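You operate a simulated robot arm through the tools that you are given. There is no shell and no other tool. Be economical: measure what you need, move in short steps, check, and stop when the job is done.

The job below is to be done with a simulated two-armed robot. You get a single attempt, and the scene is never put back.

Task
Take the check cloth from the chest top and hang it over the handle of the oven door.

It is judged by the outcome, as a careful person would: the job done as asked, and still so three seconds after it is handed in. It fails if anything else is knocked over, pushed out of place, dropped, spilled or broken. Flat cloth is picked up by pressing the open fingertips on it (5 to 10 N) and closing them slowly along it; thin cloth reads only 2 to 8 mm in the jaws.

Robot
Two 7-joint arms with two-finger parallel grippers on one trunk, on a base that drives. Base frame: it is fixed to the floor where the robot stands at the start and does not move with it; the origin is under the middle of the robot, x ahead of it, y to its left, z up. Readings come in mm, degrees, newtons and seconds.
The left shoulder is at the start at [70, 163, 970], the right one opposite. With the tool pointing down near the work surface each hand reaches from about 360 to 860 mm from the robot's upright axis, wherever it stands, measured 20 degrees to its own side. Payload 3.43 kg a hand.
The TCP of each hand is the grasp point between the finger pads, 34 mm short of the fingertips. In the tool frame z runs along the fingers and y along their closing line. The gripper opens to 128 mm. The fingers are 24 mm wide and 12 mm thick; the gripper's body (48 by 130 mm) begins 96 mm behind the TCP.
Orientation is that of the tool frame in the base frame, as a unit quaternion [x, y, z, w]. With the fingers straight down and closing along the base's y, the tool's x points along the base's -x, its y along +y and its z along -z.

Tools
- The arms move only by the tool arm_command. It takes "left_plan", "right_plan" or both (then of equal length, played together; a hand with none holds still); each is a list that holds one entry, the list of rows, each a list of 6 numbers: the shift along the base's x, y, z in mm, then the turn, a rotation vector about the base's x, y, z in degrees. In form: [[[dx, dy, dz, ax, ay, az], ...]]. A call has 1 to 20 rows; each row shifts and turns the commanded pose from where the row before left it. "left_gripper" and "right_gripper" are, for a hand that has rows, the gripper command, from -1 (shut) to 1 (fully open), values between in proportion, set as the call begins (left out, the last holds). Rows are played at 5 a second. More than 50 mm and 8.6 degrees between two rows, or a gripper value outside its range, and nothing of the call is played. A pose out of reach is approached as far as the arm can. The call stops where the force on the tool passes 40 N (or 10 N more than at its start, if that is more) or the arm is blocked; 0.2 s more then pass. The fingers move at their own pace (about 153 mm/s each) and stop on an object; they squeeze with about 44 N. The grip force told is the motor's: it shows also when the fingers shut on nothing. Time passes only in rows, and 0.2 s behind the last, so rows that do not move let the fingers close. The reply holds the time, the measured pose of the TCP, the force on the tool along the base axes, the opening and the grip force, in the units named above and with some noise.
- Cameras (640 x 400 px; columns grow to the right, rows downward): "scene" is now at [141.4, -12.9, 1210.9]; the picture's right is [-0.14, -0.99, 0.00], its down [-0.44, 0.06, -0.89] and it looks along [0.89, -0.12, -0.45] (base axes); focal length 283 px, centre (320, 200). "left" rides on the left gripper at [76, 11, -160] in its tool frame; the picture's right is [-0.15, 0.99, 0.00], its down [-0.88, -0.13, -0.46] and it looks along [-0.45, -0.07, 0.89] (tool axes); focal length 234 px, centre (320, 200). "right" rides on the right gripper at [76, -11, -160] in its tool frame; the picture's right is [0.15, 0.99, 0.00], its down [-0.88, 0.13, -0.46] and it looks along [-0.45, 0.07, 0.89] (tool axes); focal length 234 px, centre (320, 200). There is no depth. A picture from a camera that has moved, and an enlarged one, comes with that camera's place and axes in the base frame and with its lens.
- get_image(camera): a new picture of that camera. The clock stands still meanwhile.
- slide_trunk(by): slides the trunk up (or, below 0, down) by that many mm; the arms and the scene camera ride with it, the base frame stays. It gives what a move gives, with no picture.
- roll_base(legs): drives the robot by 1 to 6 legs, each [ahead, left, turn to the left] in mm, mm and degrees, along the robot's own axes; the way and the turn of a leg run together, so that a leg with both is an arc; at most 1500 mm and 180 degrees a leg. The arms and the cameras ride along, it lands a little off, and it stops where it bumps. It gives what a move gives.
- turn_head(pan, tilt): turns the head with the scene camera to pan (to the left, within 86 degrees either way) and tilt (down, from -29 to 69), counted from straight ahead of the robot. It gives what a move gives.
- close_up(camera, box): a new picture of the part [left, top, right, bottom] of that camera's present view, enlarged. The clock stands still meanwhile.
- sign_off(): hands the job in; it is judged then, once.

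Go step by step. Nothing tells you exact positions but the pictures and the camera data: compare them with the known pose of the tool, close in by small moves and look again before you grip or let go. The budget is 120 turns and 92 pictures, counting those below and the enlarged ones. Unless the task says otherwise, let go and move clear before handing in, and close with one line.

The tools are called after "Emit:" as name(argument=value, ...) on one line, values as JSON. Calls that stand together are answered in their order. arm_command: Moves the arms, as the interface text tells. Its arguments: {"type":"object","properties":{"left_plan":{"type":"array","items":{"type":"array","items":{"type":"array","items":{"type":"number"}}}},"left_gripper":{"type":"number"},"right_plan":{"type":"array","items":{"type":"array","items":{"type":"array","items":{"type":"number"}}}},"right_gripper":{"type":"number"}},"required":[]} The other tools are called the same way: slide_trunk (by) slides the trunk up or down; roll_base (legs) drives the base; turn_head (pan, tilt) turns the head that bears the scene camera; get_image (camera) takes a picture; close_up (camera, box) takes an enlarged picture of a part of a camera's view; sign_off () hands the job in.

At the start:

```text
clock: 0.0
left_tcp_pos: [670.2, 268.1, 1026.9]
left_tool_rot: [0.0, 1.0, 0.0, 0.0]
left_ft_force: [0.6, -0.3, -1.0]
left_finger_gap: 128.0
left_grip_force: 0.0
right_tcp_pos: [539.2, -215.9, 1006.8]
right_tool_rot: [0.001, 1.0, 0.0, 0.0]
right_ft_force: [0.0, 0.2, 0.6]
right_finger_gap: 128.0
right_grip_force: 0.1
trunk travel left (down, up): [-450.0, 490.0]
robot x, y, heading: [3.9, 2.6, 0.2]
head pan, tilt: [-7.8, 26.5]
```

scene: 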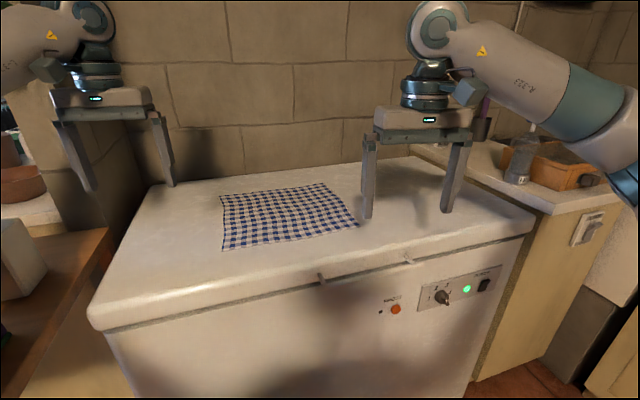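
right: 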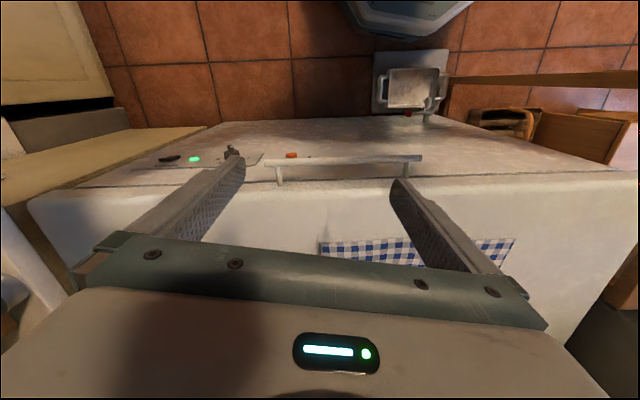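
left: 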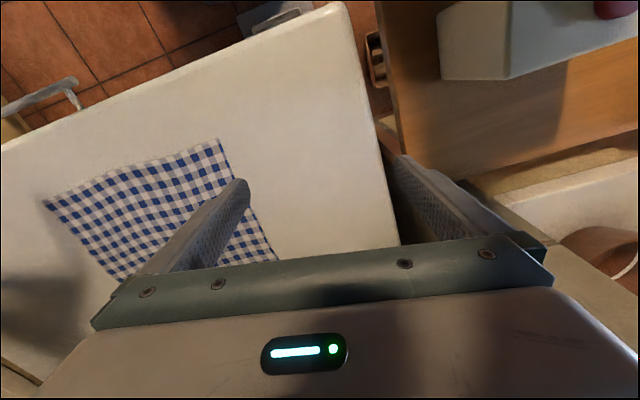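

The check cloth lies flat on the chest ahead, with its near edge at about x 720–780 and y from 145 to -200. I can't see the oven yet, so I'll look around for it.

Emit:
turn_head(pan=-75, tilt=25)

Emit:
get_image(camera="scene")

Emit:
turn_head(pan=75, tilt=25)

Emit:
get_image(camera="scene")

```text
clock: 1.4
left_tcp_pos: [671.2, 267.8, 1026.0]
left_tool_rot: [-0.001, 1.0, 0.0, 0.0]
left_ft_force: [-0.1, -0.2, 0.1]
left_finger_gap: 128.4
left_grip_force: 0.1
right_tcp_pos: [538.7, -215.6, 1006.5]
right_tool_rot: [0.001, 1.0, -0.001, 0.0]
right_ft_force: [0.4, -0.2, -0.7]
right_finger_gap: 127.7
right_grip_force: 0.1
trunk travel left (down, up): [-450.0, 490.0]
robot x, y, heading: [1.0, -0.9, -0.2]
head pan, tilt: [-75.0, 25.0]
```

```text
88 pictures are left
camera scene: at [74.5, -89.4, 1213.3], right [-0.97, -0.26, 0.0], down [-0.11, 0.41, -0.91], along [0.24, -0.88, -0.42], focal length 283 px, centre (320, 200)
```

scene: 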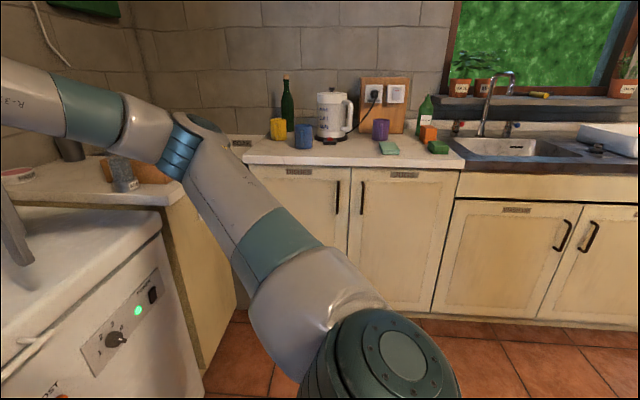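

```text
clock: 3.7
left_tcp_pos: [669.4, 268.5, 1026.0]
left_tool_rot: [0.0, 1.0, 0.0, 0.0]
left_ft_force: [-0.6, -0.4, -0.5]
left_finger_gap: 128.0
left_grip_force: 0.1
right_tcp_pos: [537.9, -217.1, 1005.4]
right_tool_rot: [0.001, 1.0, 0.0, -0.001]
right_ft_force: [0.0, 0.4, -0.1]
right_finger_gap: 128.3
right_grip_force: 0.0
trunk travel left (down, up): [-450.0, 490.0]
robot x, y, heading: [-0.5, 4.9, 0.0]
head pan, tilt: [75.0, 25.0]
```

```text
87 pictures are left
camera scene: at [74.4, 88.6, 1213.3], right [0.97, -0.26, 0.0], down [-0.11, -0.41, -0.91], along [0.23, 0.88, -0.42], focal length 283 px, centre (320, 200)
```

scene: 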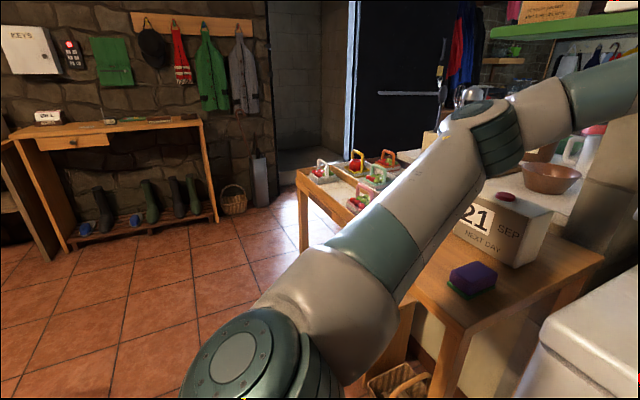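

No oven to the left or right, so it is probably behind me. I'll first check the floor around the base so I can turn without hitting anything.

Emit:
turn_head(pan=0, tilt=69)

Emit:
get_image(camera="scene")

Emit:
turn_head(pan=86, tilt=50)

Emit:
get_image(camera="scene")

Emit:
turn_head(pan=-86, tilt=50)

Emit:
get_image(camera="scene")

```text
clock: 5.2
left_tcp_pos: [670.1, 267.6, 1026.9]
left_tool_rot: [0.0, 1.0, 0.0, 0.0]
left_ft_force: [0.1, -0.3, 0.5]
left_finger_gap: 127.7
left_grip_force: 0.1
right_tcp_pos: [538.2, -215.0, 1007.2]
right_tool_rot: [0.001, 1.0, -0.001, 0.0]
right_ft_force: [0.6, 0.1, -0.9]
right_finger_gap: 128.0
right_grip_force: 0.0
trunk travel left (down, up): [-450.0, 490.0]
robot x, y, heading: [-1.3, 3.5, -0.1]
head pan, tilt: [0.0, 68.8]
```

```text
86 pictures are left
camera scene: at [106.5, -0.4, 1153.8], right [0.0, -1.0, 0.0], down [-0.93, 0.0, -0.36], along [0.36, 0.0, -0.93], focal length 283 px, centre (320, 200)
```

scene: 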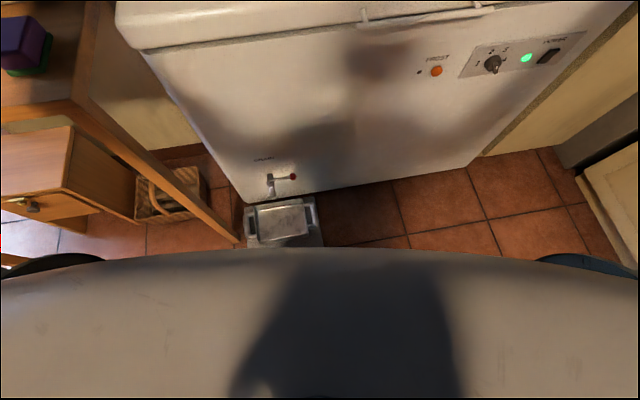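

```text
clock: 6.8
left_tcp_pos: [670.6, 269.1, 1026.8]
left_tool_rot: [-0.001, 1.0, 0.001, 0.0]
left_ft_force: [-0.7, -0.5, 0.7]
left_finger_gap: 128.0
left_grip_force: 0.1
right_tcp_pos: [537.3, -215.7, 1007.9]
right_tool_rot: [0.001, 1.0, 0.0, -0.001]
right_ft_force: [-0.2, 0.1, 0.2]
right_finger_gap: 127.9
right_grip_force: 0.0
trunk travel left (down, up): [-450.0, 490.0]
robot x, y, heading: [0.9, -2.2, -0.1]
head pan, tilt: [85.9, 50.0]
```

```text
85 pictures are left
camera scene: at [56.0, 76.4, 1175.8], right [1.0, -0.07, 0.0], down [-0.05, -0.76, -0.64], along [0.05, 0.64, -0.77], focal length 283 px, centre (320, 200)
```

scene: 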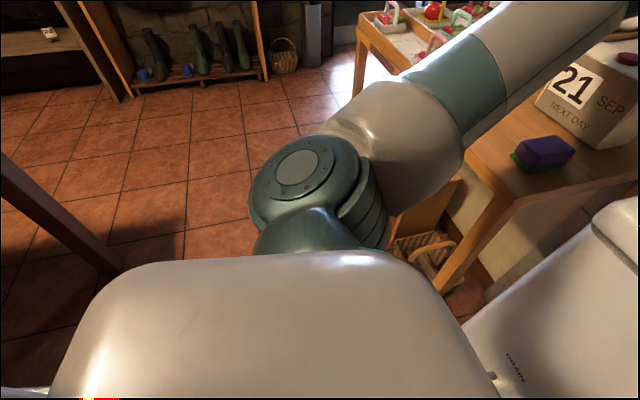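

```text
clock: 9.4
left_tcp_pos: [670.9, 268.7, 1026.5]
left_tool_rot: [-0.001, 1.0, 0.0, 0.0]
left_ft_force: [0.8, -0.2, 1.2]
left_finger_gap: 128.1
left_grip_force: 0.0
right_tcp_pos: [539.3, -214.1, 1006.3]
right_tool_rot: [0.0, 1.0, -0.001, -0.001]
right_ft_force: [-0.2, 0.0, -0.2]
right_finger_gap: 128.1
right_grip_force: 0.0
trunk travel left (down, up): [-450.0, 490.0]
robot x, y, heading: [0.2, -3.8, -0.0]
head pan, tilt: [-85.9, 50.0]
```

```text
84 pictures are left
camera scene: at [56.0, -77.2, 1175.8], right [-1.0, -0.07, 0.0], down [-0.05, 0.76, -0.64], along [0.05, -0.64, -0.77], focal length 283 px, centre (320, 200)
```

scene: 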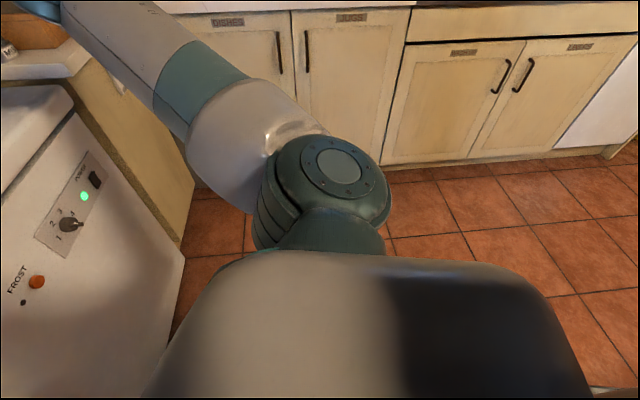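

There's a drip pan at the chest's foot at about x 440, and a table leg well behind me. I'll back off a little and turn right to look for the oven.

Emit:
roll_base(legs=[[-150, 0, 0], [0, 0, -60]])

Emit:
turn_head(pan=-80, tilt=30)

Emit:
get_image(camera="scene")

```text
clock: 13.4
left_tcp_pos: [420.7, -442.1, 1026.4]
left_tool_rot: [0.497, 0.868, 0.0, -0.001]
left_ft_force: [-0.6, -0.4, -0.8]
left_finger_gap: 128.0
left_grip_force: 0.0
right_tcp_pos: [-63.9, -573.3, 1006.1]
right_tool_rot: [0.498, 0.867, -0.001, -0.001]
right_ft_force: [-0.6, 0.1, -0.2]
right_finger_gap: 128.0
right_grip_force: 0.0
trunk travel left (down, up): [-450.0, 490.0]
robot x, y, heading: [-148.1, 0.3, -59.7]
head pan, tilt: [-85.9, 50.0]
```

```text
clock: 14.2
left_tcp_pos: [420.9, -442.9, 1025.9]
left_tool_rot: [0.496, 0.868, 0.0, 0.0]
left_ft_force: [1.8, -0.2, 0.0]
left_finger_gap: 128.3
left_grip_force: 0.1
right_tcp_pos: [-62.8, -573.6, 1006.4]
right_tool_rot: [0.498, 0.867, 0.001, 0.0]
right_ft_force: [-0.4, 0.6, 0.1]
right_finger_gap: 128.0
right_grip_force: 0.1
trunk travel left (down, up): [-450.0, 490.0]
robot x, y, heading: [-147.7, -0.2, -59.7]
head pan, tilt: [-80.0, 30.0]
```

```text
83 pictures are left
camera scene: at [-192.6, -102.4, 1205.2], right [-0.65, 0.76, 0.0], down [0.38, 0.32, -0.87], along [-0.66, -0.56, -0.5], focal length 283 px, centre (320, 200)
```

scene: 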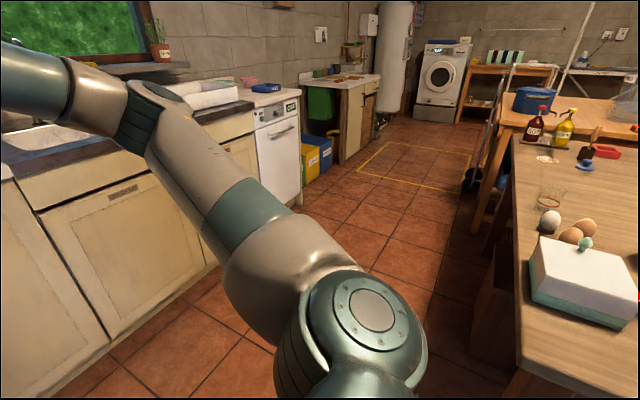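

There's a white appliance with a handle by the counter. I'll zoom in on it and also look around the left end of the room.

Emit:
close_up(camera="scene", box=[200, 60, 360, 220])

Emit:
turn_head(pan=-86, tilt=10)

Emit:
get_image(camera="scene")

Emit:
turn_head(pan=-10, tilt=20)

Emit:
get_image(camera="scene")

```text
2.50 times, centred on (280, 140) of scene
camera zoom: at [-192.6, -102.4, 1205.2], right [-0.65, 0.76, 0.0], down [0.38, 0.32, -0.87], along [-0.66, -0.56, -0.5], focal length 708 px, centre (420, 350)
```

zoom: 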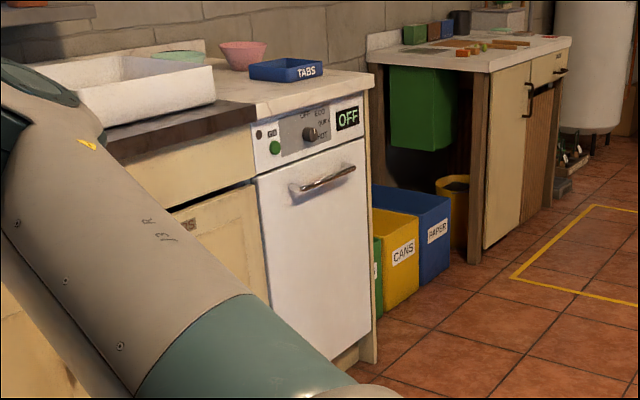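

```text
clock: 15.1
left_tcp_pos: [420.9, -441.7, 1027.1]
left_tool_rot: [0.496, 0.868, 0.0, 0.0]
left_ft_force: [-0.5, 1.0, 0.2]
left_finger_gap: 128.2
left_grip_force: 0.1
right_tcp_pos: [-63.0, -573.3, 1007.2]
right_tool_rot: [0.498, 0.867, 0.0, -0.001]
right_ft_force: [0.8, -0.8, 0.4]
right_finger_gap: 128.0
right_grip_force: 0.0
trunk travel left (down, up): [-450.0, 490.0]
robot x, y, heading: [-148.3, 2.4, -59.6]
head pan, tilt: [-85.9, 10.0]
```

```text
81 pictures are left
camera scene: at [-200.4, -96.5, 1237.6], right [-0.57, 0.82, 0.0], down [0.14, 0.1, -0.98], along [-0.81, -0.56, -0.17], focal length 283 px, centre (320, 200)
```

scene: 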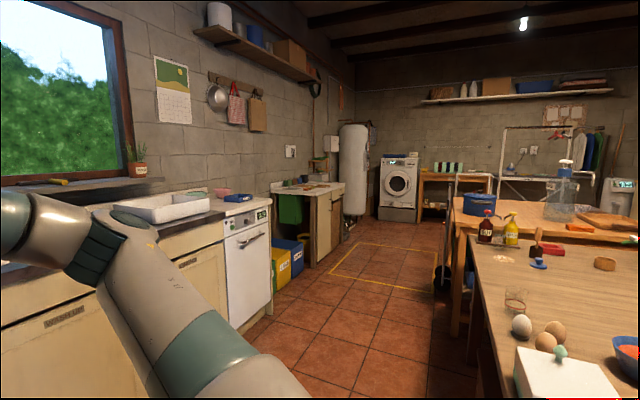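

```text
clock: 16.5
left_tcp_pos: [421.3, -442.5, 1026.5]
left_tool_rot: [0.496, 0.869, 0.0, 0.001]
left_ft_force: [-0.6, -0.8, 0.0]
left_finger_gap: 127.9
left_grip_force: 0.0
right_tcp_pos: [-62.9, -573.3, 1007.8]
right_tool_rot: [0.497, 0.868, 0.0, -0.001]
right_ft_force: [-0.3, -0.1, 0.7]
right_finger_gap: 128.0
right_grip_force: 0.0
trunk travel left (down, up): [-450.0, 490.0]
robot x, y, heading: [-153.5, -2.5, -59.4]
head pan, tilt: [-10.0, 20.0]
```

```text
80 pictures are left
camera scene: at [-91.4, -131.2, 1221.3], right [-0.94, -0.35, 0.0], down [-0.12, 0.32, -0.94], along [0.33, -0.88, -0.34], focal length 283 px, centre (320, 200)
```

scene: 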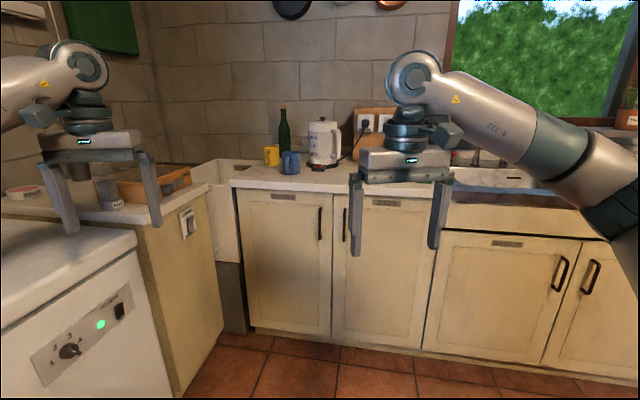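

The white appliance has a wash dial (ECO/QUICK/HOT) and a TABS tray, so it is a dishwasher, not an oven. I'll turn left to check the directions I haven't seen.

Emit:
roll_base(legs=[[0, 0, 100]])

Emit:
turn_head(pan=86, tilt=15)

Emit:
get_image(camera="scene")

Emit:
turn_head(pan=10, tilt=20)

Emit:
get_image(camera="scene")

```text
clock: 21.2
left_tcp_pos: [186.0, 639.7, 1026.6]
left_tool_rot: [-0.346, 0.938, 0.0, 0.0]
left_ft_force: [-1.0, 0.6, -0.4]
left_finger_gap: 127.9
left_grip_force: 0.1
right_tcp_pos: [399.8, 187.0, 1007.1]
right_tool_rot: [-0.346, 0.938, -0.002, 0.0]
right_ft_force: [-0.7, -0.1, -0.1]
right_finger_gap: 128.2
right_grip_force: 0.0
trunk travel left (down, up): [-450.0, 490.0]
robot x, y, heading: [-151.4, 4.5, 40.6]
head pan, tilt: [-10.0, 20.0]
```

```text
clock: 22.9
left_tcp_pos: [185.2, 639.6, 1026.8]
left_tool_rot: [-0.347, 0.938, 0.0, 0.0]
left_ft_force: [-0.4, 0.6, 0.0]
left_finger_gap: 128.0
left_grip_force: 0.0
right_tcp_pos: [401.0, 185.0, 1006.4]
right_tool_rot: [-0.346, 0.938, -0.001, -0.001]
right_ft_force: [0.6, -0.1, -1.2]
right_finger_gap: 128.1
right_grip_force: 0.1
trunk travel left (down, up): [-450.0, 490.0]
robot x, y, heading: [-149.8, -0.7, 40.8]
head pan, tilt: [85.9, 15.0]
```

```text
79 pictures are left
camera scene: at [-166.4, 107.4, 1229.5], right [0.8, 0.59, 0.0], down [0.15, -0.21, -0.97], along [-0.57, 0.78, -0.26], focal length 283 px, centre (320, 200)
```

scene: 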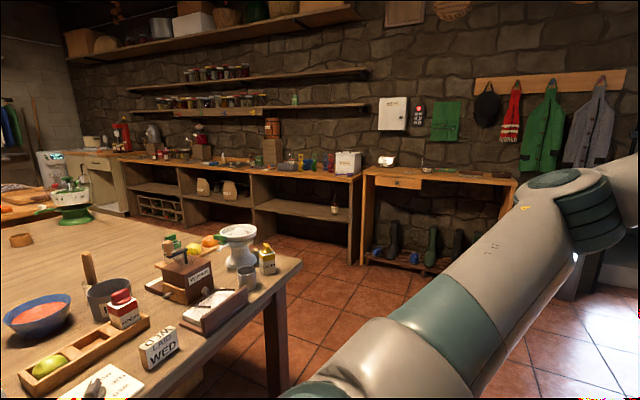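

```text
clock: 24.4
left_tcp_pos: [186.6, 639.7, 1026.5]
left_tool_rot: [-0.346, 0.938, 0.0, 0.0]
left_ft_force: [-0.7, 0.1, 0.8]
left_finger_gap: 128.0
left_grip_force: 0.1
right_tcp_pos: [399.7, 186.6, 1006.2]
right_tool_rot: [-0.346, 0.938, -0.001, -0.001]
right_ft_force: [0.6, -1.1, -0.3]
right_finger_gap: 128.1
right_grip_force: 0.0
trunk travel left (down, up): [-450.0, 490.0]
robot x, y, heading: [-148.7, -0.8, 40.8]
head pan, tilt: [10.0, 20.0]
```

```text
78 pictures are left
camera scene: at [-51.8, 104.2, 1221.3], right [0.77, -0.63, 0.0], down [-0.22, -0.26, -0.94], along [0.6, 0.73, -0.34], focal length 283 px, centre (320, 200)
```

scene: 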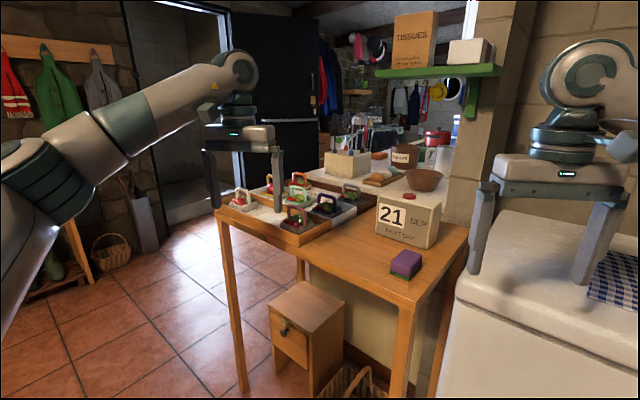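

Still no clear oven. There's a red pot on something in the space beyond the table, and a white box at the far end; I'll zoom in on both.

Emit:
close_up(camera="scene", box=[310, 20, 500, 220])

Emit:
turn_head(pan=86, tilt=10)

Emit:
close_up(camera="scene", box=[0, 80, 200, 280])

```text
2.00 times, centred on (405, 120) of scene
camera zoom: at [-51.8, 104.2, 1221.3], right [0.77, -0.63, 0.0], down [-0.22, -0.26, -0.94], along [0.6, 0.73, -0.34], focal length 566 px, centre (150, 360)
```

zoom: 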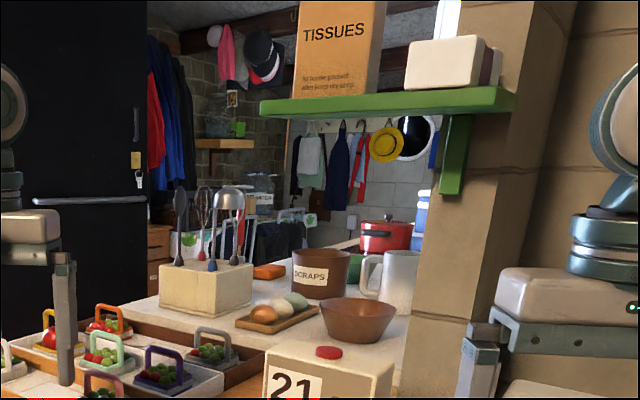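

```text
clock: 25.8
left_tcp_pos: [184.6, 640.3, 1026.9]
left_tool_rot: [-0.347, 0.938, 0.0, 0.0]
left_ft_force: [0.9, -0.4, -0.4]
left_finger_gap: 127.9
left_grip_force: 0.0
right_tcp_pos: [399.9, 185.6, 1006.6]
right_tool_rot: [-0.345, 0.939, -0.001, 0.0]
right_ft_force: [0.4, 0.2, -0.5]
right_finger_gap: 127.9
right_grip_force: 0.0
trunk travel left (down, up): [-450.0, 490.0]
robot x, y, heading: [-145.9, 1.7, 40.5]
head pan, tilt: [85.9, 10.0]
```

```text
2.00 times, centred on (100, 180) of scene
camera zoom: at [-166.2, 107.1, 1237.6], right [0.8, 0.59, 0.0], down [0.1, -0.14, -0.98], along [-0.59, 0.79, -0.17], focal length 566 px, centre (760, 240)
```

zoom: 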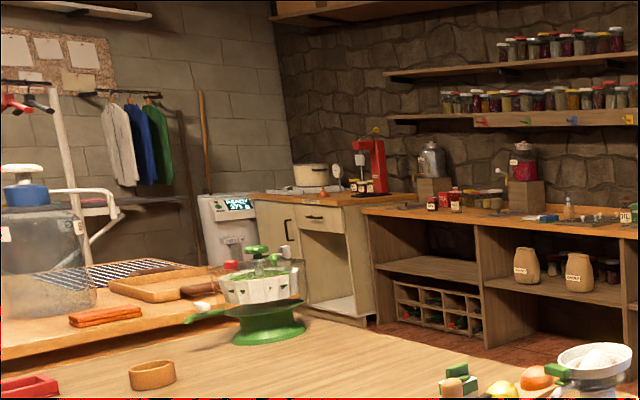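

The unexplored part is the room beyond the hatch and table. I'll raise the trunk for a better view over it.

Emit:
slide_trunk(by=400)

Emit:
turn_head(pan=5, tilt=25)

Emit:
get_image(camera="scene")

```text
clock: 29.7
left_tcp_pos: [185.1, 639.7, 1426.6]
left_tool_rot: [-0.347, 0.938, 0.0, 0.001]
left_ft_force: [-0.9, 0.1, 0.3]
left_finger_gap: 128.1
left_grip_force: 0.1
right_tcp_pos: [399.7, 186.1, 1405.8]
right_tool_rot: [-0.347, 0.938, 0.0, -0.001]
right_ft_force: [-0.3, -0.3, -0.5]
right_finger_gap: 128.4
right_grip_force: 0.0
trunk travel left (down, up): [-850.0, 90.0]
robot x, y, heading: [-151.0, -0.2, 40.5]
head pan, tilt: [85.9, 10.0]
```

```text
clock: 31.2
left_tcp_pos: [185.2, 639.8, 1426.6]
left_tool_rot: [-0.347, 0.938, 0.0, -0.001]
left_ft_force: [0.2, -0.3, -0.7]
left_finger_gap: 127.9
left_grip_force: 0.1
right_tcp_pos: [400.3, 185.4, 1406.4]
right_tool_rot: [-0.346, 0.938, -0.001, 0.0]
right_ft_force: [-0.4, -0.1, 0.2]
right_finger_gap: 128.0
right_grip_force: 0.0
trunk travel left (down, up): [-850.0, 90.0]
robot x, y, heading: [-147.9, 1.4, 40.4]
head pan, tilt: [5.0, 25.0]
```

```text
75 pictures are left
camera scene: at [-46.4, 98.2, 1613.3], right [0.71, -0.7, 0.0], down [-0.3, -0.3, -0.91], along [0.63, 0.65, -0.42], focal length 283 px, centre (320, 200)
```

scene: 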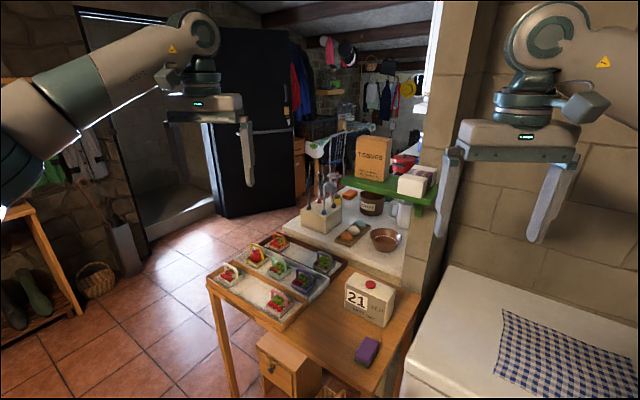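

The room opens out to the left, past the calendar table. The corridor is clear and the hands are high, so I'll drive left to look beyond.

Emit:
roll_base(legs=[[0, 0, 50], [1300, 0, 0], [0, 0, -75]])

Emit:
turn_head(pan=-5, tilt=25)

Emit:
get_image(camera="scene")

```text
clock: 43.4
left_tcp_pos: [411.3, 1756.9, 1426.9]
left_tool_rot: [-0.129, 0.992, 0.0, 0.0]
left_ft_force: [0.8, -0.8, -0.1]
left_finger_gap: 128.0
left_grip_force: 0.1
right_tcp_pos: [406.2, 1253.8, 1406.8]
right_tool_rot: [-0.127, 0.992, -0.001, -0.001]
right_ft_force: [-0.2, 0.5, 0.3]
right_finger_gap: 128.4
right_grip_force: 0.1
trunk travel left (down, up): [-850.0, 90.0]
robot x, y, heading: [-169.8, 1325.0, 14.9]
head pan, tilt: [5.0, 25.0]
```

```text
clock: 44.1
left_tcp_pos: [411.7, 1754.7, 1425.5]
left_tool_rot: [-0.129, 0.992, 0.001, -0.001]
left_ft_force: [-0.5, -0.4, 0.4]
left_finger_gap: 128.0
left_grip_force: 0.0
right_tcp_pos: [407.1, 1253.3, 1406.4]
right_tool_rot: [-0.127, 0.992, -0.001, 0.0]
right_ft_force: [-0.5, -0.1, 0.1]
right_finger_gap: 127.9
right_grip_force: 0.1
trunk travel left (down, up): [-850.0, 90.0]
robot x, y, heading: [-171.0, 1321.8, 14.9]
head pan, tilt: [-5.0, 25.0]
```

```text
74 pictures are left
camera scene: at [-28.4, 1353.9, 1613.2], right [0.17, -0.99, 0.0], down [-0.42, -0.07, -0.91], along [0.89, 0.15, -0.42], focal length 283 px, centre (320, 200)
```

scene: 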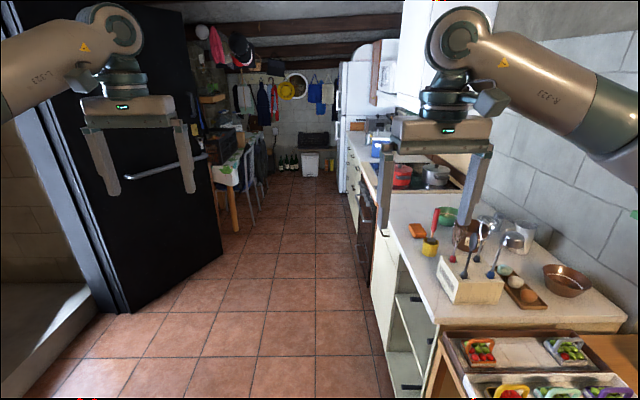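

A kitchen corridor opens up, with a hob carrying pots on the right and a dark oven front below it at about (367,235). I'll zoom in.

Emit:
close_up(camera="scene", box=[330, 130, 470, 290])

```text
2.50 times, centred on (400, 210) of scene
camera zoom: at [-28.4, 1353.9, 1613.2], right [0.17, -0.99, 0.0], down [-0.42, -0.07, -0.91], along [0.89, 0.15, -0.42], focal length 708 px, centre (120, 175)
```

zoom: 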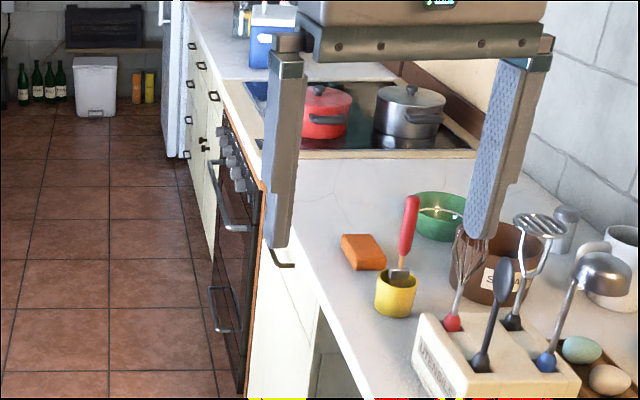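

Found it: the oven is at about x 1800, its front facing +y near y 1350, with a bar handle on the door. Next I'll go back and get the cloth.

Emit:
roll_base(legs=[[0, 0, -105], [1322, 0, 0], [0, 0, 90]])

```text
clock: 58.8
left_tcp_pos: [522.0, 286.6, 1426.8]
left_tool_rot: [0.001, 1.0, -0.001, -0.001]
left_ft_force: [-0.1, -0.1, -0.8]
left_finger_gap: 127.7
left_grip_force: 0.1
right_tcp_pos: [389.5, -196.1, 1406.1]
right_tool_rot: [0.004, 1.0, -0.001, -0.001]
right_ft_force: [0.0, 0.5, -0.6]
right_finger_gap: 128.1
right_grip_force: 0.1
trunk travel left (down, up): [-850.0, 90.0]
robot x, y, heading: [-147.0, 22.7, -0.2]
head pan, tilt: [-5.0, 25.0]
```

I'm back facing the chest. I'll move to the cloth, lower the trunk and look closely.

Emit:
roll_base(legs=[[150, -45, 0]])

Emit:
slide_trunk(by=-400)

Emit:
turn_head(pan=0, tilt=35)

Emit:
get_image(camera="scene")

```text
clock: 60.2
left_tcp_pos: [668.8, 240.2, 1427.4]
left_tool_rot: [0.002, 1.0, -0.001, 0.001]
left_ft_force: [0.0, -0.2, 0.3]
left_finger_gap: 128.1
left_grip_force: 0.2
right_tcp_pos: [533.7, -242.2, 1407.6]
right_tool_rot: [0.004, 1.0, -0.001, 0.001]
right_ft_force: [-0.1, 0.1, 0.6]
right_finger_gap: 127.9
right_grip_force: 0.1
trunk travel left (down, up): [-850.0, 90.0]
robot x, y, heading: [-4.9, -21.5, -0.7]
head pan, tilt: [-5.0, 25.0]
```

```text
clock: 64.0
left_tcp_pos: [672.2, 239.4, 1026.5]
left_tool_rot: [0.003, 1.0, 0.0, 0.001]
left_ft_force: [0.8, 0.0, 0.0]
left_finger_gap: 127.9
left_grip_force: 0.0
right_tcp_pos: [536.3, -243.6, 1007.3]
right_tool_rot: [0.005, 1.0, -0.001, -0.001]
right_ft_force: [-0.8, -0.1, -0.8]
right_finger_gap: 128.1
right_grip_force: 0.2
trunk travel left (down, up): [-450.0, 490.0]
robot x, y, heading: [-0.5, -24.4, -0.4]
head pan, tilt: [-5.0, 25.0]
```

```text
clock: 64.8
left_tcp_pos: [671.4, 239.9, 1027.5]
left_tool_rot: [0.003, 1.0, 0.0, 0.0]
left_ft_force: [-0.5, -0.9, -0.4]
left_finger_gap: 128.2
left_grip_force: 0.0
right_tcp_pos: [536.5, -243.7, 1006.3]
right_tool_rot: [0.004, 1.0, -0.001, -0.001]
right_ft_force: [-0.4, 1.0, -0.7]
right_finger_gap: 128.2
right_grip_force: 0.2
trunk travel left (down, up): [-450.0, 490.0]
robot x, y, heading: [-0.7, -25.5, -0.2]
head pan, tilt: [0.0, 35.0]
```

```text
72 pictures are left
camera scene: at [138.1, -25.7, 1197.5], right [-0.01, -1.0, 0.0], down [-0.57, 0.0, -0.82], along [0.82, -0.01, -0.57], focal length 283 px, centre (320, 200)
```

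scene: 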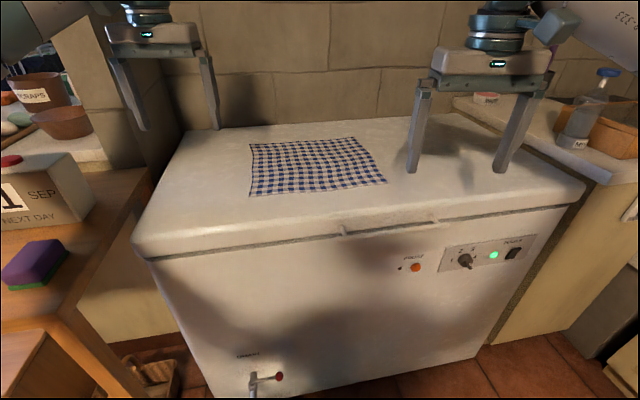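

The cloth corners are at about (723,142), (791,-212), (1044,207) and (1107,-156). I'll bring both hands, partly open and yawed 11° to match, above the near corners.

Emit:
arm_command(left_plan=[[[10.6, -17.1, -18.4, 0, 0, 1.4], [10.6, -17.1, -18.4, 0, 0, 1.4], [10.6, -17.1, -18.4, 0, 0, 1.4], [10.6, -17.1, -18.4, 0, 0, 1.4], [10.6, -17.1, -18.4, 0, 0, 1.4], [10.6, -17.1, -18.4, 0, 0, 1.4], [10.6, -17.1, -18.4, 0, 0, 1.4], [10.6, -17.1, -18.4, 0, 0, 1.4]]], right_plan=[[[33.8, 10.1, -15.8, 0, 0, 1.4], [33.8, 10.1, -15.8, 0, 0, 1.4], [33.8, 10.1, -15.8, 0, 0, 1.4], [33.8, 10.1, -15.8, 0, 0, 1.4], [33.8, 10.1, -15.8, 0, 0, 1.4], [33.8, 10.1, -15.8, 0, 0, 1.4], [33.8, 10.1, -15.8, 0, 0, 1.4], [33.8, 10.1, -15.8, 0, 0, 1.4]]], left_gripper=-0.22, right_gripper=-0.22)

Emit:
get_image(camera="left")

Emit:
get_image(camera="right")

Emit:
get_image(camera="scene")

```text
clock: 66.6
left_tcp_pos: [753.9, 103.0, 886.5]
left_tool_rot: [-0.094, 0.996, -0.002, 0.003]
left_ft_force: [3.8, 2.2, 21.2]
left_finger_gap: 49.9
left_grip_force: 0.4
right_tcp_pos: [803.1, -159.5, 886.9]
right_tool_rot: [-0.095, 0.995, -0.002, 0.002]
right_ft_force: [-0.8, 1.0, 6.9]
right_finger_gap: 50.5
right_grip_force: 0.3
trunk travel left (down, up): [-450.0, 490.0]
robot x, y, heading: [-0.2, -26.2, -0.5]
head pan, tilt: [0.0, 35.0]
```

```text
71 pictures are left
camera left: at [675.4, 100.7, 1044.9], right [-0.04, 1.0, 0.0], down [0.89, 0.04, 0.46], along [0.46, 0.02, -0.89], focal length 234 px, centre (320, 200)
```

left: 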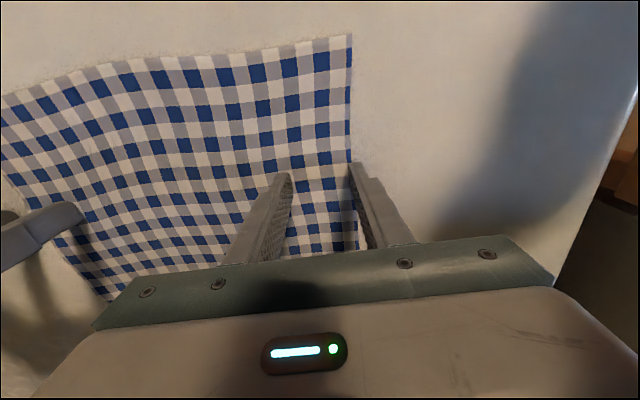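

```text
70 pictures are left
camera right: at [731.0, -183.8, 1046.2], right [-0.33, 0.94, 0.0], down [0.84, 0.3, 0.46], along [0.43, 0.15, -0.89], focal length 234 px, centre (320, 200)
```

right: 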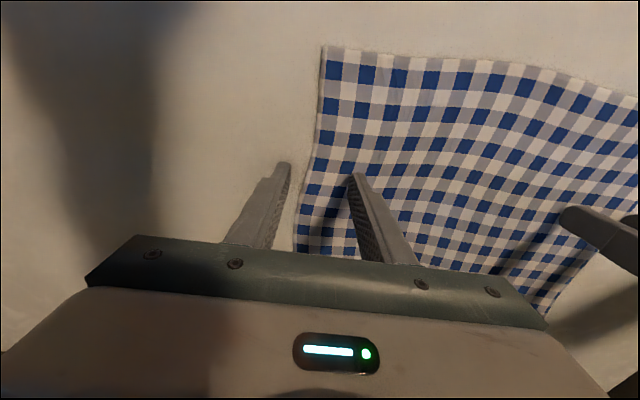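

```text
69 pictures are left
camera scene: at [134.9, -24.3, 1198.6], right [-0.01, -1.0, 0.0], down [-0.57, 0.0, -0.82], along [0.82, -0.01, -0.57], focal length 283 px, centre (320, 200)
```

scene: 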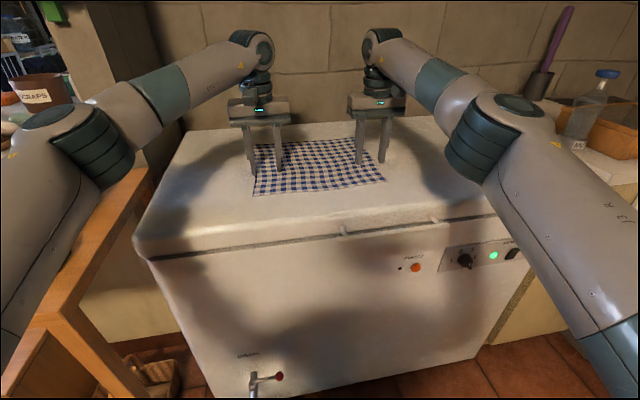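

The left hand reads 21 N upward at tip height about 852, which may just be the arm braking. I'll let it settle and read again.

Emit:
arm_command(left_plan=[[[0, 0, 0, 0, 0, 0], [0, 0, 0, 0, 0, 0]]], right_plan=[[[0, 0, 0, 0, 0, 0], [0, 0, 0, 0, 0, 0]]])

Emit:
close_up(camera="scene", box=[220, 90, 420, 210])

```text
clock: 67.2
left_tcp_pos: [753.3, 103.3, 885.1]
left_tool_rot: [-0.095, 0.996, 0.0, 0.003]
left_ft_force: [7.1, 2.9, 33.8]
left_finger_gap: 50.4
left_grip_force: 0.3
right_tcp_pos: [803.0, -162.5, 885.8]
right_tool_rot: [-0.093, 0.996, -0.001, 0.002]
right_ft_force: [1.3, 0.5, 8.6]
right_finger_gap: 50.5
right_grip_force: 0.4
trunk travel left (down, up): [-450.0, 490.0]
robot x, y, heading: [1.2, -23.1, -0.5]
head pan, tilt: [0.0, 35.0]
```

```text
3.20 times, centred on (320, 150) of scene
camera zoom: at [134.2, -25.8, 1198.3], right [-0.01, -1.0, 0.0], down [-0.57, 0.0, -0.82], along [0.82, -0.01, -0.57], focal length 906 px, centre (320, 360)
```

zoom: 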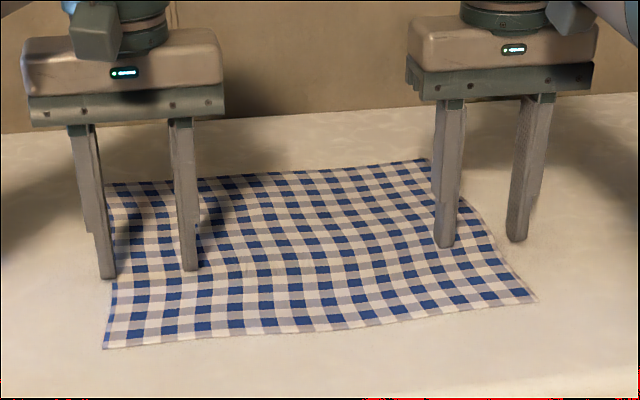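

The tips are already on the surface, so the chest top is really at z≈851. That puts the near corners at about (649,120) and (709,-188). I'll lift slightly and shift back to them.

Emit:
arm_command(left_plan=[[[0, 0, 15, 0, 0, 0], [0, 0, 10, 0, 0, 0], [-25, -6, 0, 0, 0, 0], [-25, -6, 0, 0, 0, 0], [-25, -6, 0, 0, 0, 0], [0, 0, 0, 0, 0, 0]]], right_plan=[[[0, 0, 15, 0, 0, 0], [0, 0, 10, 0, 0, 0], [-27, 6, 0, 0, 0, 0], [-27, 6, 0, 0, 0, 0], [-27, 6, 0, 0, 0, 0], [0, 0, 0, 0, 0, 0]]])

Emit:
close_up(camera="scene", box=[220, 90, 420, 210])

Emit:
get_image(camera="left")

Emit:
get_image(camera="right")

```text
clock: 68.6
left_tcp_pos: [680.7, 85.7, 904.4]
left_tool_rot: [-0.095, 0.995, 0.0, 0.0]
left_ft_force: [-0.2, 0.2, 0.0]
left_finger_gap: 49.9
left_grip_force: 0.0
right_tcp_pos: [726.7, -146.4, 904.3]
right_tool_rot: [-0.093, 0.996, -0.001, -0.001]
right_ft_force: [0.3, 0.8, 0.4]
right_finger_gap: 49.7
right_grip_force: 0.1
trunk travel left (down, up): [-450.0, 490.0]
robot x, y, heading: [-1.3, -22.2, -0.2]
head pan, tilt: [0.0, 35.0]
```

```text
3.20 times, centred on (320, 150) of scene
camera zoom: at [138.5, -25.3, 1197.4], right [-0.01, -1.0, 0.0], down [-0.57, 0.0, -0.82], along [0.82, -0.01, -0.57], focal length 906 px, centre (320, 360)
```

zoom: 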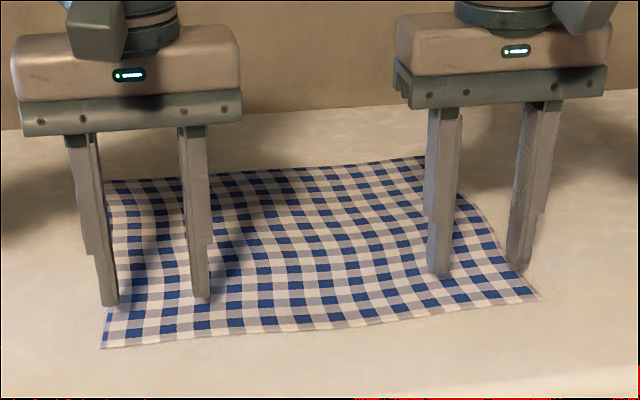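

```text
66 pictures are left
camera left: at [603.5, 81.6, 1064.1], right [-0.04, 1.0, 0.0], down [0.89, 0.04, 0.46], along [0.45, 0.02, -0.89], focal length 234 px, centre (320, 200)
```

left: 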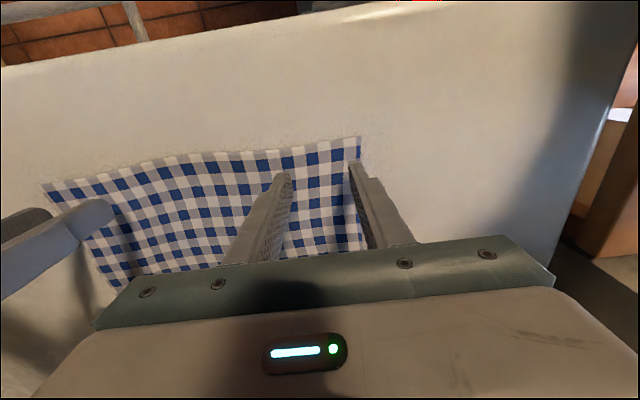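

```text
65 pictures are left
camera right: at [653.7, -168.9, 1065.2], right [-0.33, 0.94, 0.0], down [0.84, 0.29, 0.45], along [0.43, 0.15, -0.89], focal length 234 px, centre (320, 200)
```

right: 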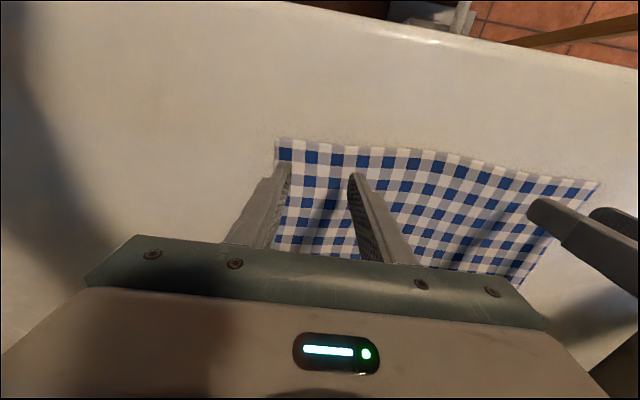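

Both hands are at the near corners but slightly wide. I'll shift each inward by about 10 mm and lower gently until contact.

Emit:
arm_command(left_plan=[[[-2, -9, 0, 0, 0, 0], [0, 0, -10, 0, 0, 0], [0, 0, -6, 0, 0, 0], [0, 0, -3, 0, 0, 0], [0, 0, 0, 0, 0, 0]]], right_plan=[[[-6, 14, 0, 0, 0, 0], [0, 0, -12, 0, 0, 0], [0, 0, -8, 0, 0, 0], [0, 0, -3, 0, 0, 0], [0, 0, 0, 0, 0, 0]]])

```text
clock: 69.8
left_tcp_pos: [677.8, 74.4, 888.0]
left_tool_rot: [-0.096, 0.995, -0.001, 0.001]
left_ft_force: [-0.1, 0.1, 0.4]
left_finger_gap: 49.6
left_grip_force: 0.0
right_tcp_pos: [718.1, -131.0, 884.6]
right_tool_rot: [-0.094, 0.996, 0.0, 0.004]
right_ft_force: [4.9, -1.6, 25.6]
right_finger_gap: 49.8
right_grip_force: 0.1
trunk travel left (down, up): [-450.0, 490.0]
robot x, y, heading: [1.1, -26.3, -0.4]
head pan, tilt: [0.0, 35.0]
```

Emit:
arm_command(left_plan=[[[0, 0, -2.5, 0, 0, 0], [0, 0, -1, 0, 0, 0], [0, 0, 0, 0, 0, 0]]], right_plan=[[[0, 0, 1.5, 0, 0, 0], [0, 0, 0.5, 0, 0, 0], [0, 0, 0, 0, 0, 0]]])

```text
clock: 70.6
left_tcp_pos: [677.2, 75.1, 884.2]
left_tool_rot: [-0.095, 0.996, 0.0, 0.003]
left_ft_force: [-0.8, -0.2, 19.6]
left_finger_gap: 49.9
left_grip_force: 0.1
right_tcp_pos: [717.4, -130.7, 886.0]
right_tool_rot: [-0.094, 0.996, 0.0, 0.001]
right_ft_force: [3.0, 1.1, 12.7]
right_finger_gap: 50.0
right_grip_force: 0.0
trunk travel left (down, up): [-450.0, 490.0]
robot x, y, heading: [-0.5, -25.3, -0.4]
head pan, tilt: [0.0, 35.0]
```

Emit:
arm_command(left_plan=[[[0, 0, 1.2, 0, 0, 0], [0, 0, 0, 0, 0, 0]]], right_plan=[[[0, 0, 0.5, 0, 0, 0], [0, 0, 0, 0, 0, 0]]])

Emit:
arm_command(left_plan=[[[0, 0, 0, 0, 0, 0], [0, 0, 0, 0, 0, 0]]], right_plan=[[[0, 0, 0, 0, 0, 0], [0, 0, 0, 0, 0, 0]]], left_gripper=-0.4, right_gripper=-0.4)

Emit:
close_up(camera="scene", box=[220, 90, 420, 210])

```text
clock: 71.2
left_tcp_pos: [676.3, 75.9, 885.4]
left_tool_rot: [-0.095, 0.996, 0.0, 0.001]
left_ft_force: [-0.5, 2.0, 21.8]
left_finger_gap: 50.0
left_grip_force: 0.0
right_tcp_pos: [717.8, -130.5, 885.3]
right_tool_rot: [-0.093, 0.996, -0.002, 0.0]
right_ft_force: [-0.8, 0.9, 5.5]
right_finger_gap: 50.1
right_grip_force: 0.1
trunk travel left (down, up): [-450.0, 490.0]
robot x, y, heading: [-1.0, -24.3, -0.6]
head pan, tilt: [0.0, 35.0]
```

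```text
clock: 71.8
left_tcp_pos: [677.2, 75.1, 885.2]
left_tool_rot: [-0.094, 0.996, -0.001, 0.002]
left_ft_force: [0.6, -2.3, 23.9]
left_finger_gap: 36.1
left_grip_force: 0.1
right_tcp_pos: [717.8, -131.2, 884.3]
right_tool_rot: [-0.093, 0.996, -0.001, 0.002]
right_ft_force: [-0.5, 1.1, 2.2]
right_finger_gap: 38.3
right_grip_force: 0.3
trunk travel left (down, up): [-450.0, 490.0]
robot x, y, heading: [0.2, -22.8, -0.5]
head pan, tilt: [0.0, 35.0]
```

```text
3.20 times, centred on (320, 150) of scene
camera zoom: at [135.3, -26.2, 1197.9], right [-0.01, -1.0, 0.0], down [-0.57, 0.0, -0.82], along [0.82, -0.01, -0.57], focal length 906 px, centre (320, 360)
```

zoom: 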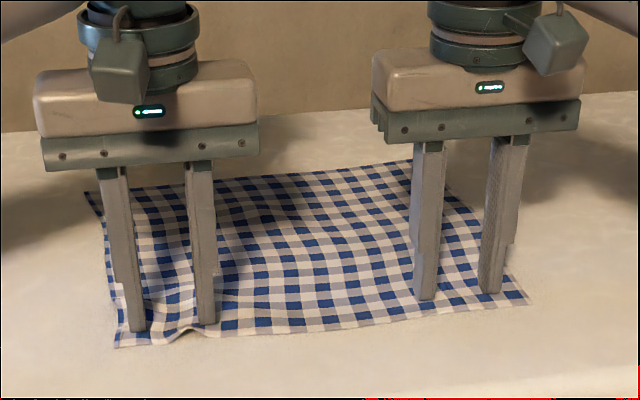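

The left hand is gathering a fold. I'll ease the pressure on the left, add a little on the right, and keep closing.

Emit:
arm_command(left_plan=[[[0, 0, 1.0, 0, 0, 0], [0, 0, 0, 0, 0, 0]]], right_plan=[[[0, 0, -0.6, 0, 0, 0], [0, 0, 0, 0, 0, 0]]], left_gripper=-0.6, right_gripper=-0.5)

Emit:
arm_command(left_plan=[[[0, 0, 0, 0, 0, 0], [0, 0, 0, 0, 0, 0]]], right_plan=[[[0, 0, -0.3, 0, 0, 0], [0, 0, 0, 0, 0, 0]]], left_gripper=-0.75, right_gripper=-0.65)

Emit:
close_up(camera="scene", box=[220, 90, 420, 210])

```text
clock: 72.4
left_tcp_pos: [677.5, 74.4, 885.3]
left_tool_rot: [-0.095, 0.995, 0.001, 0.001]
left_ft_force: [-1.4, 0.3, 15.1]
left_finger_gap: 24.3
left_grip_force: 0.0
right_tcp_pos: [719.1, -132.0, 884.9]
right_tool_rot: [-0.093, 0.996, -0.001, 0.001]
right_ft_force: [-1.4, 0.6, 4.8]
right_finger_gap: 32.2
right_grip_force: 0.1
trunk travel left (down, up): [-450.0, 490.0]
robot x, y, heading: [0.0, -24.3, -0.2]
head pan, tilt: [0.0, 35.0]
```

```text
clock: 73.0
left_tcp_pos: [677.3, 76.5, 884.3]
left_tool_rot: [-0.095, 0.995, 0.001, 0.001]
left_ft_force: [0.1, -1.2, 11.7]
left_finger_gap: 15.2
left_grip_force: 0.0
right_tcp_pos: [717.1, -131.2, 885.8]
right_tool_rot: [-0.094, 0.996, -0.001, 0.001]
right_ft_force: [1.5, 1.8, 12.4]
right_finger_gap: 21.6
right_grip_force: 0.0
trunk travel left (down, up): [-450.0, 490.0]
robot x, y, heading: [-1.5, -23.4, -0.7]
head pan, tilt: [0.0, 35.0]
```

```text
3.20 times, centred on (320, 150) of scene
camera zoom: at [135.8, -25.6, 1197.9], right [-0.01, -1.0, 0.0], down [-0.57, 0.0, -0.82], along [0.82, -0.01, -0.57], focal length 906 px, centre (320, 360)
```

zoom: 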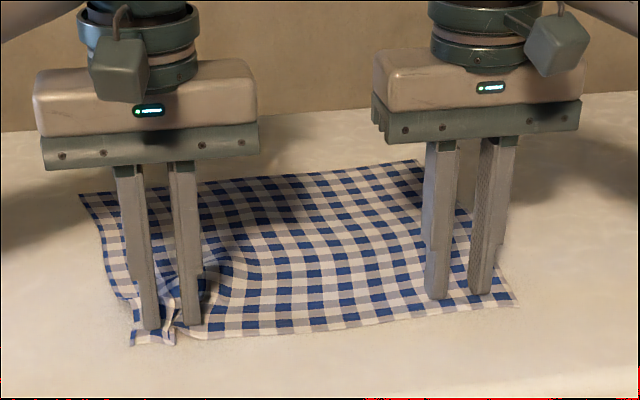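

Both hands are gathering cloth now, so I'll shut them fully.

Emit:
arm_command(left_plan=[[[0, 0, 0, 0, 0, 0], [0, 0, 0, 0, 0, 0]]], right_plan=[[[0, 0, 0, 0, 0, 0], [0, 0, 0, 0, 0, 0]]], left_gripper=-0.88, right_gripper=-0.8)

Emit:
arm_command(left_plan=[[[0, 0, 0, 0, 0, 0], [0, 0, 0, 0, 0, 0], [0, 0, 0, 0, 0, 0]]], right_plan=[[[0, 0, 0, 0, 0, 0], [0, 0, 0, 0, 0, 0], [0, 0, 0, 0, 0, 0]]], left_gripper=-1, right_gripper=-1)

Emit:
close_up(camera="scene", box=[220, 90, 420, 210])

```text
clock: 73.6
left_tcp_pos: [677.3, 75.7, 885.3]
left_tool_rot: [-0.095, 0.995, 0.0, 0.001]
left_ft_force: [1.2, -3.0, 8.0]
left_finger_gap: 7.2
left_grip_force: 9.4
right_tcp_pos: [717.7, -131.6, 886.6]
right_tool_rot: [-0.094, 0.996, 0.0, 0.001]
right_ft_force: [-0.9, 2.9, 16.3]
right_finger_gap: 12.0
right_grip_force: 0.0
trunk travel left (down, up): [-450.0, 490.0]
robot x, y, heading: [0.6, -21.7, -0.5]
head pan, tilt: [0.0, 35.0]
```

```text
clock: 74.4
left_tcp_pos: [677.7, 76.1, 887.0]
left_tool_rot: [-0.095, 0.995, -0.001, 0.002]
left_ft_force: [2.5, -4.5, 5.7]
left_finger_gap: 2.7
left_grip_force: 37.3
right_tcp_pos: [717.5, -131.2, 885.0]
right_tool_rot: [-0.093, 0.996, -0.001, 0.001]
right_ft_force: [0.5, 3.0, 21.1]
right_finger_gap: 0.2
right_grip_force: 32.6
trunk travel left (down, up): [-450.0, 490.0]
robot x, y, heading: [-0.4, -28.7, -0.5]
head pan, tilt: [0.0, 35.0]
```

```text
3.20 times, centred on (320, 150) of scene
camera zoom: at [135.5, -25.6, 1197.9], right [-0.01, -1.0, 0.0], down [-0.57, 0.0, -0.82], along [0.82, -0.01, -0.57], focal length 906 px, centre (320, 360)
```

zoom: 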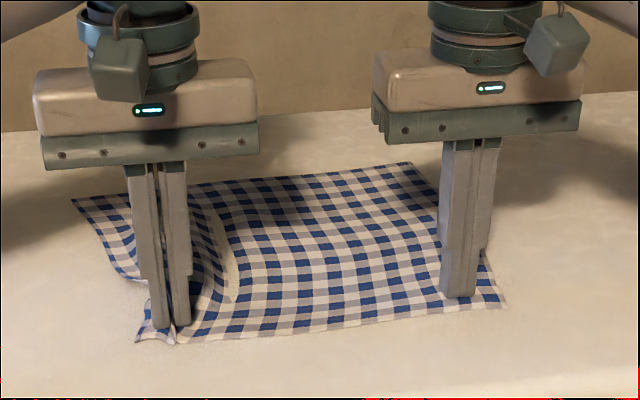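

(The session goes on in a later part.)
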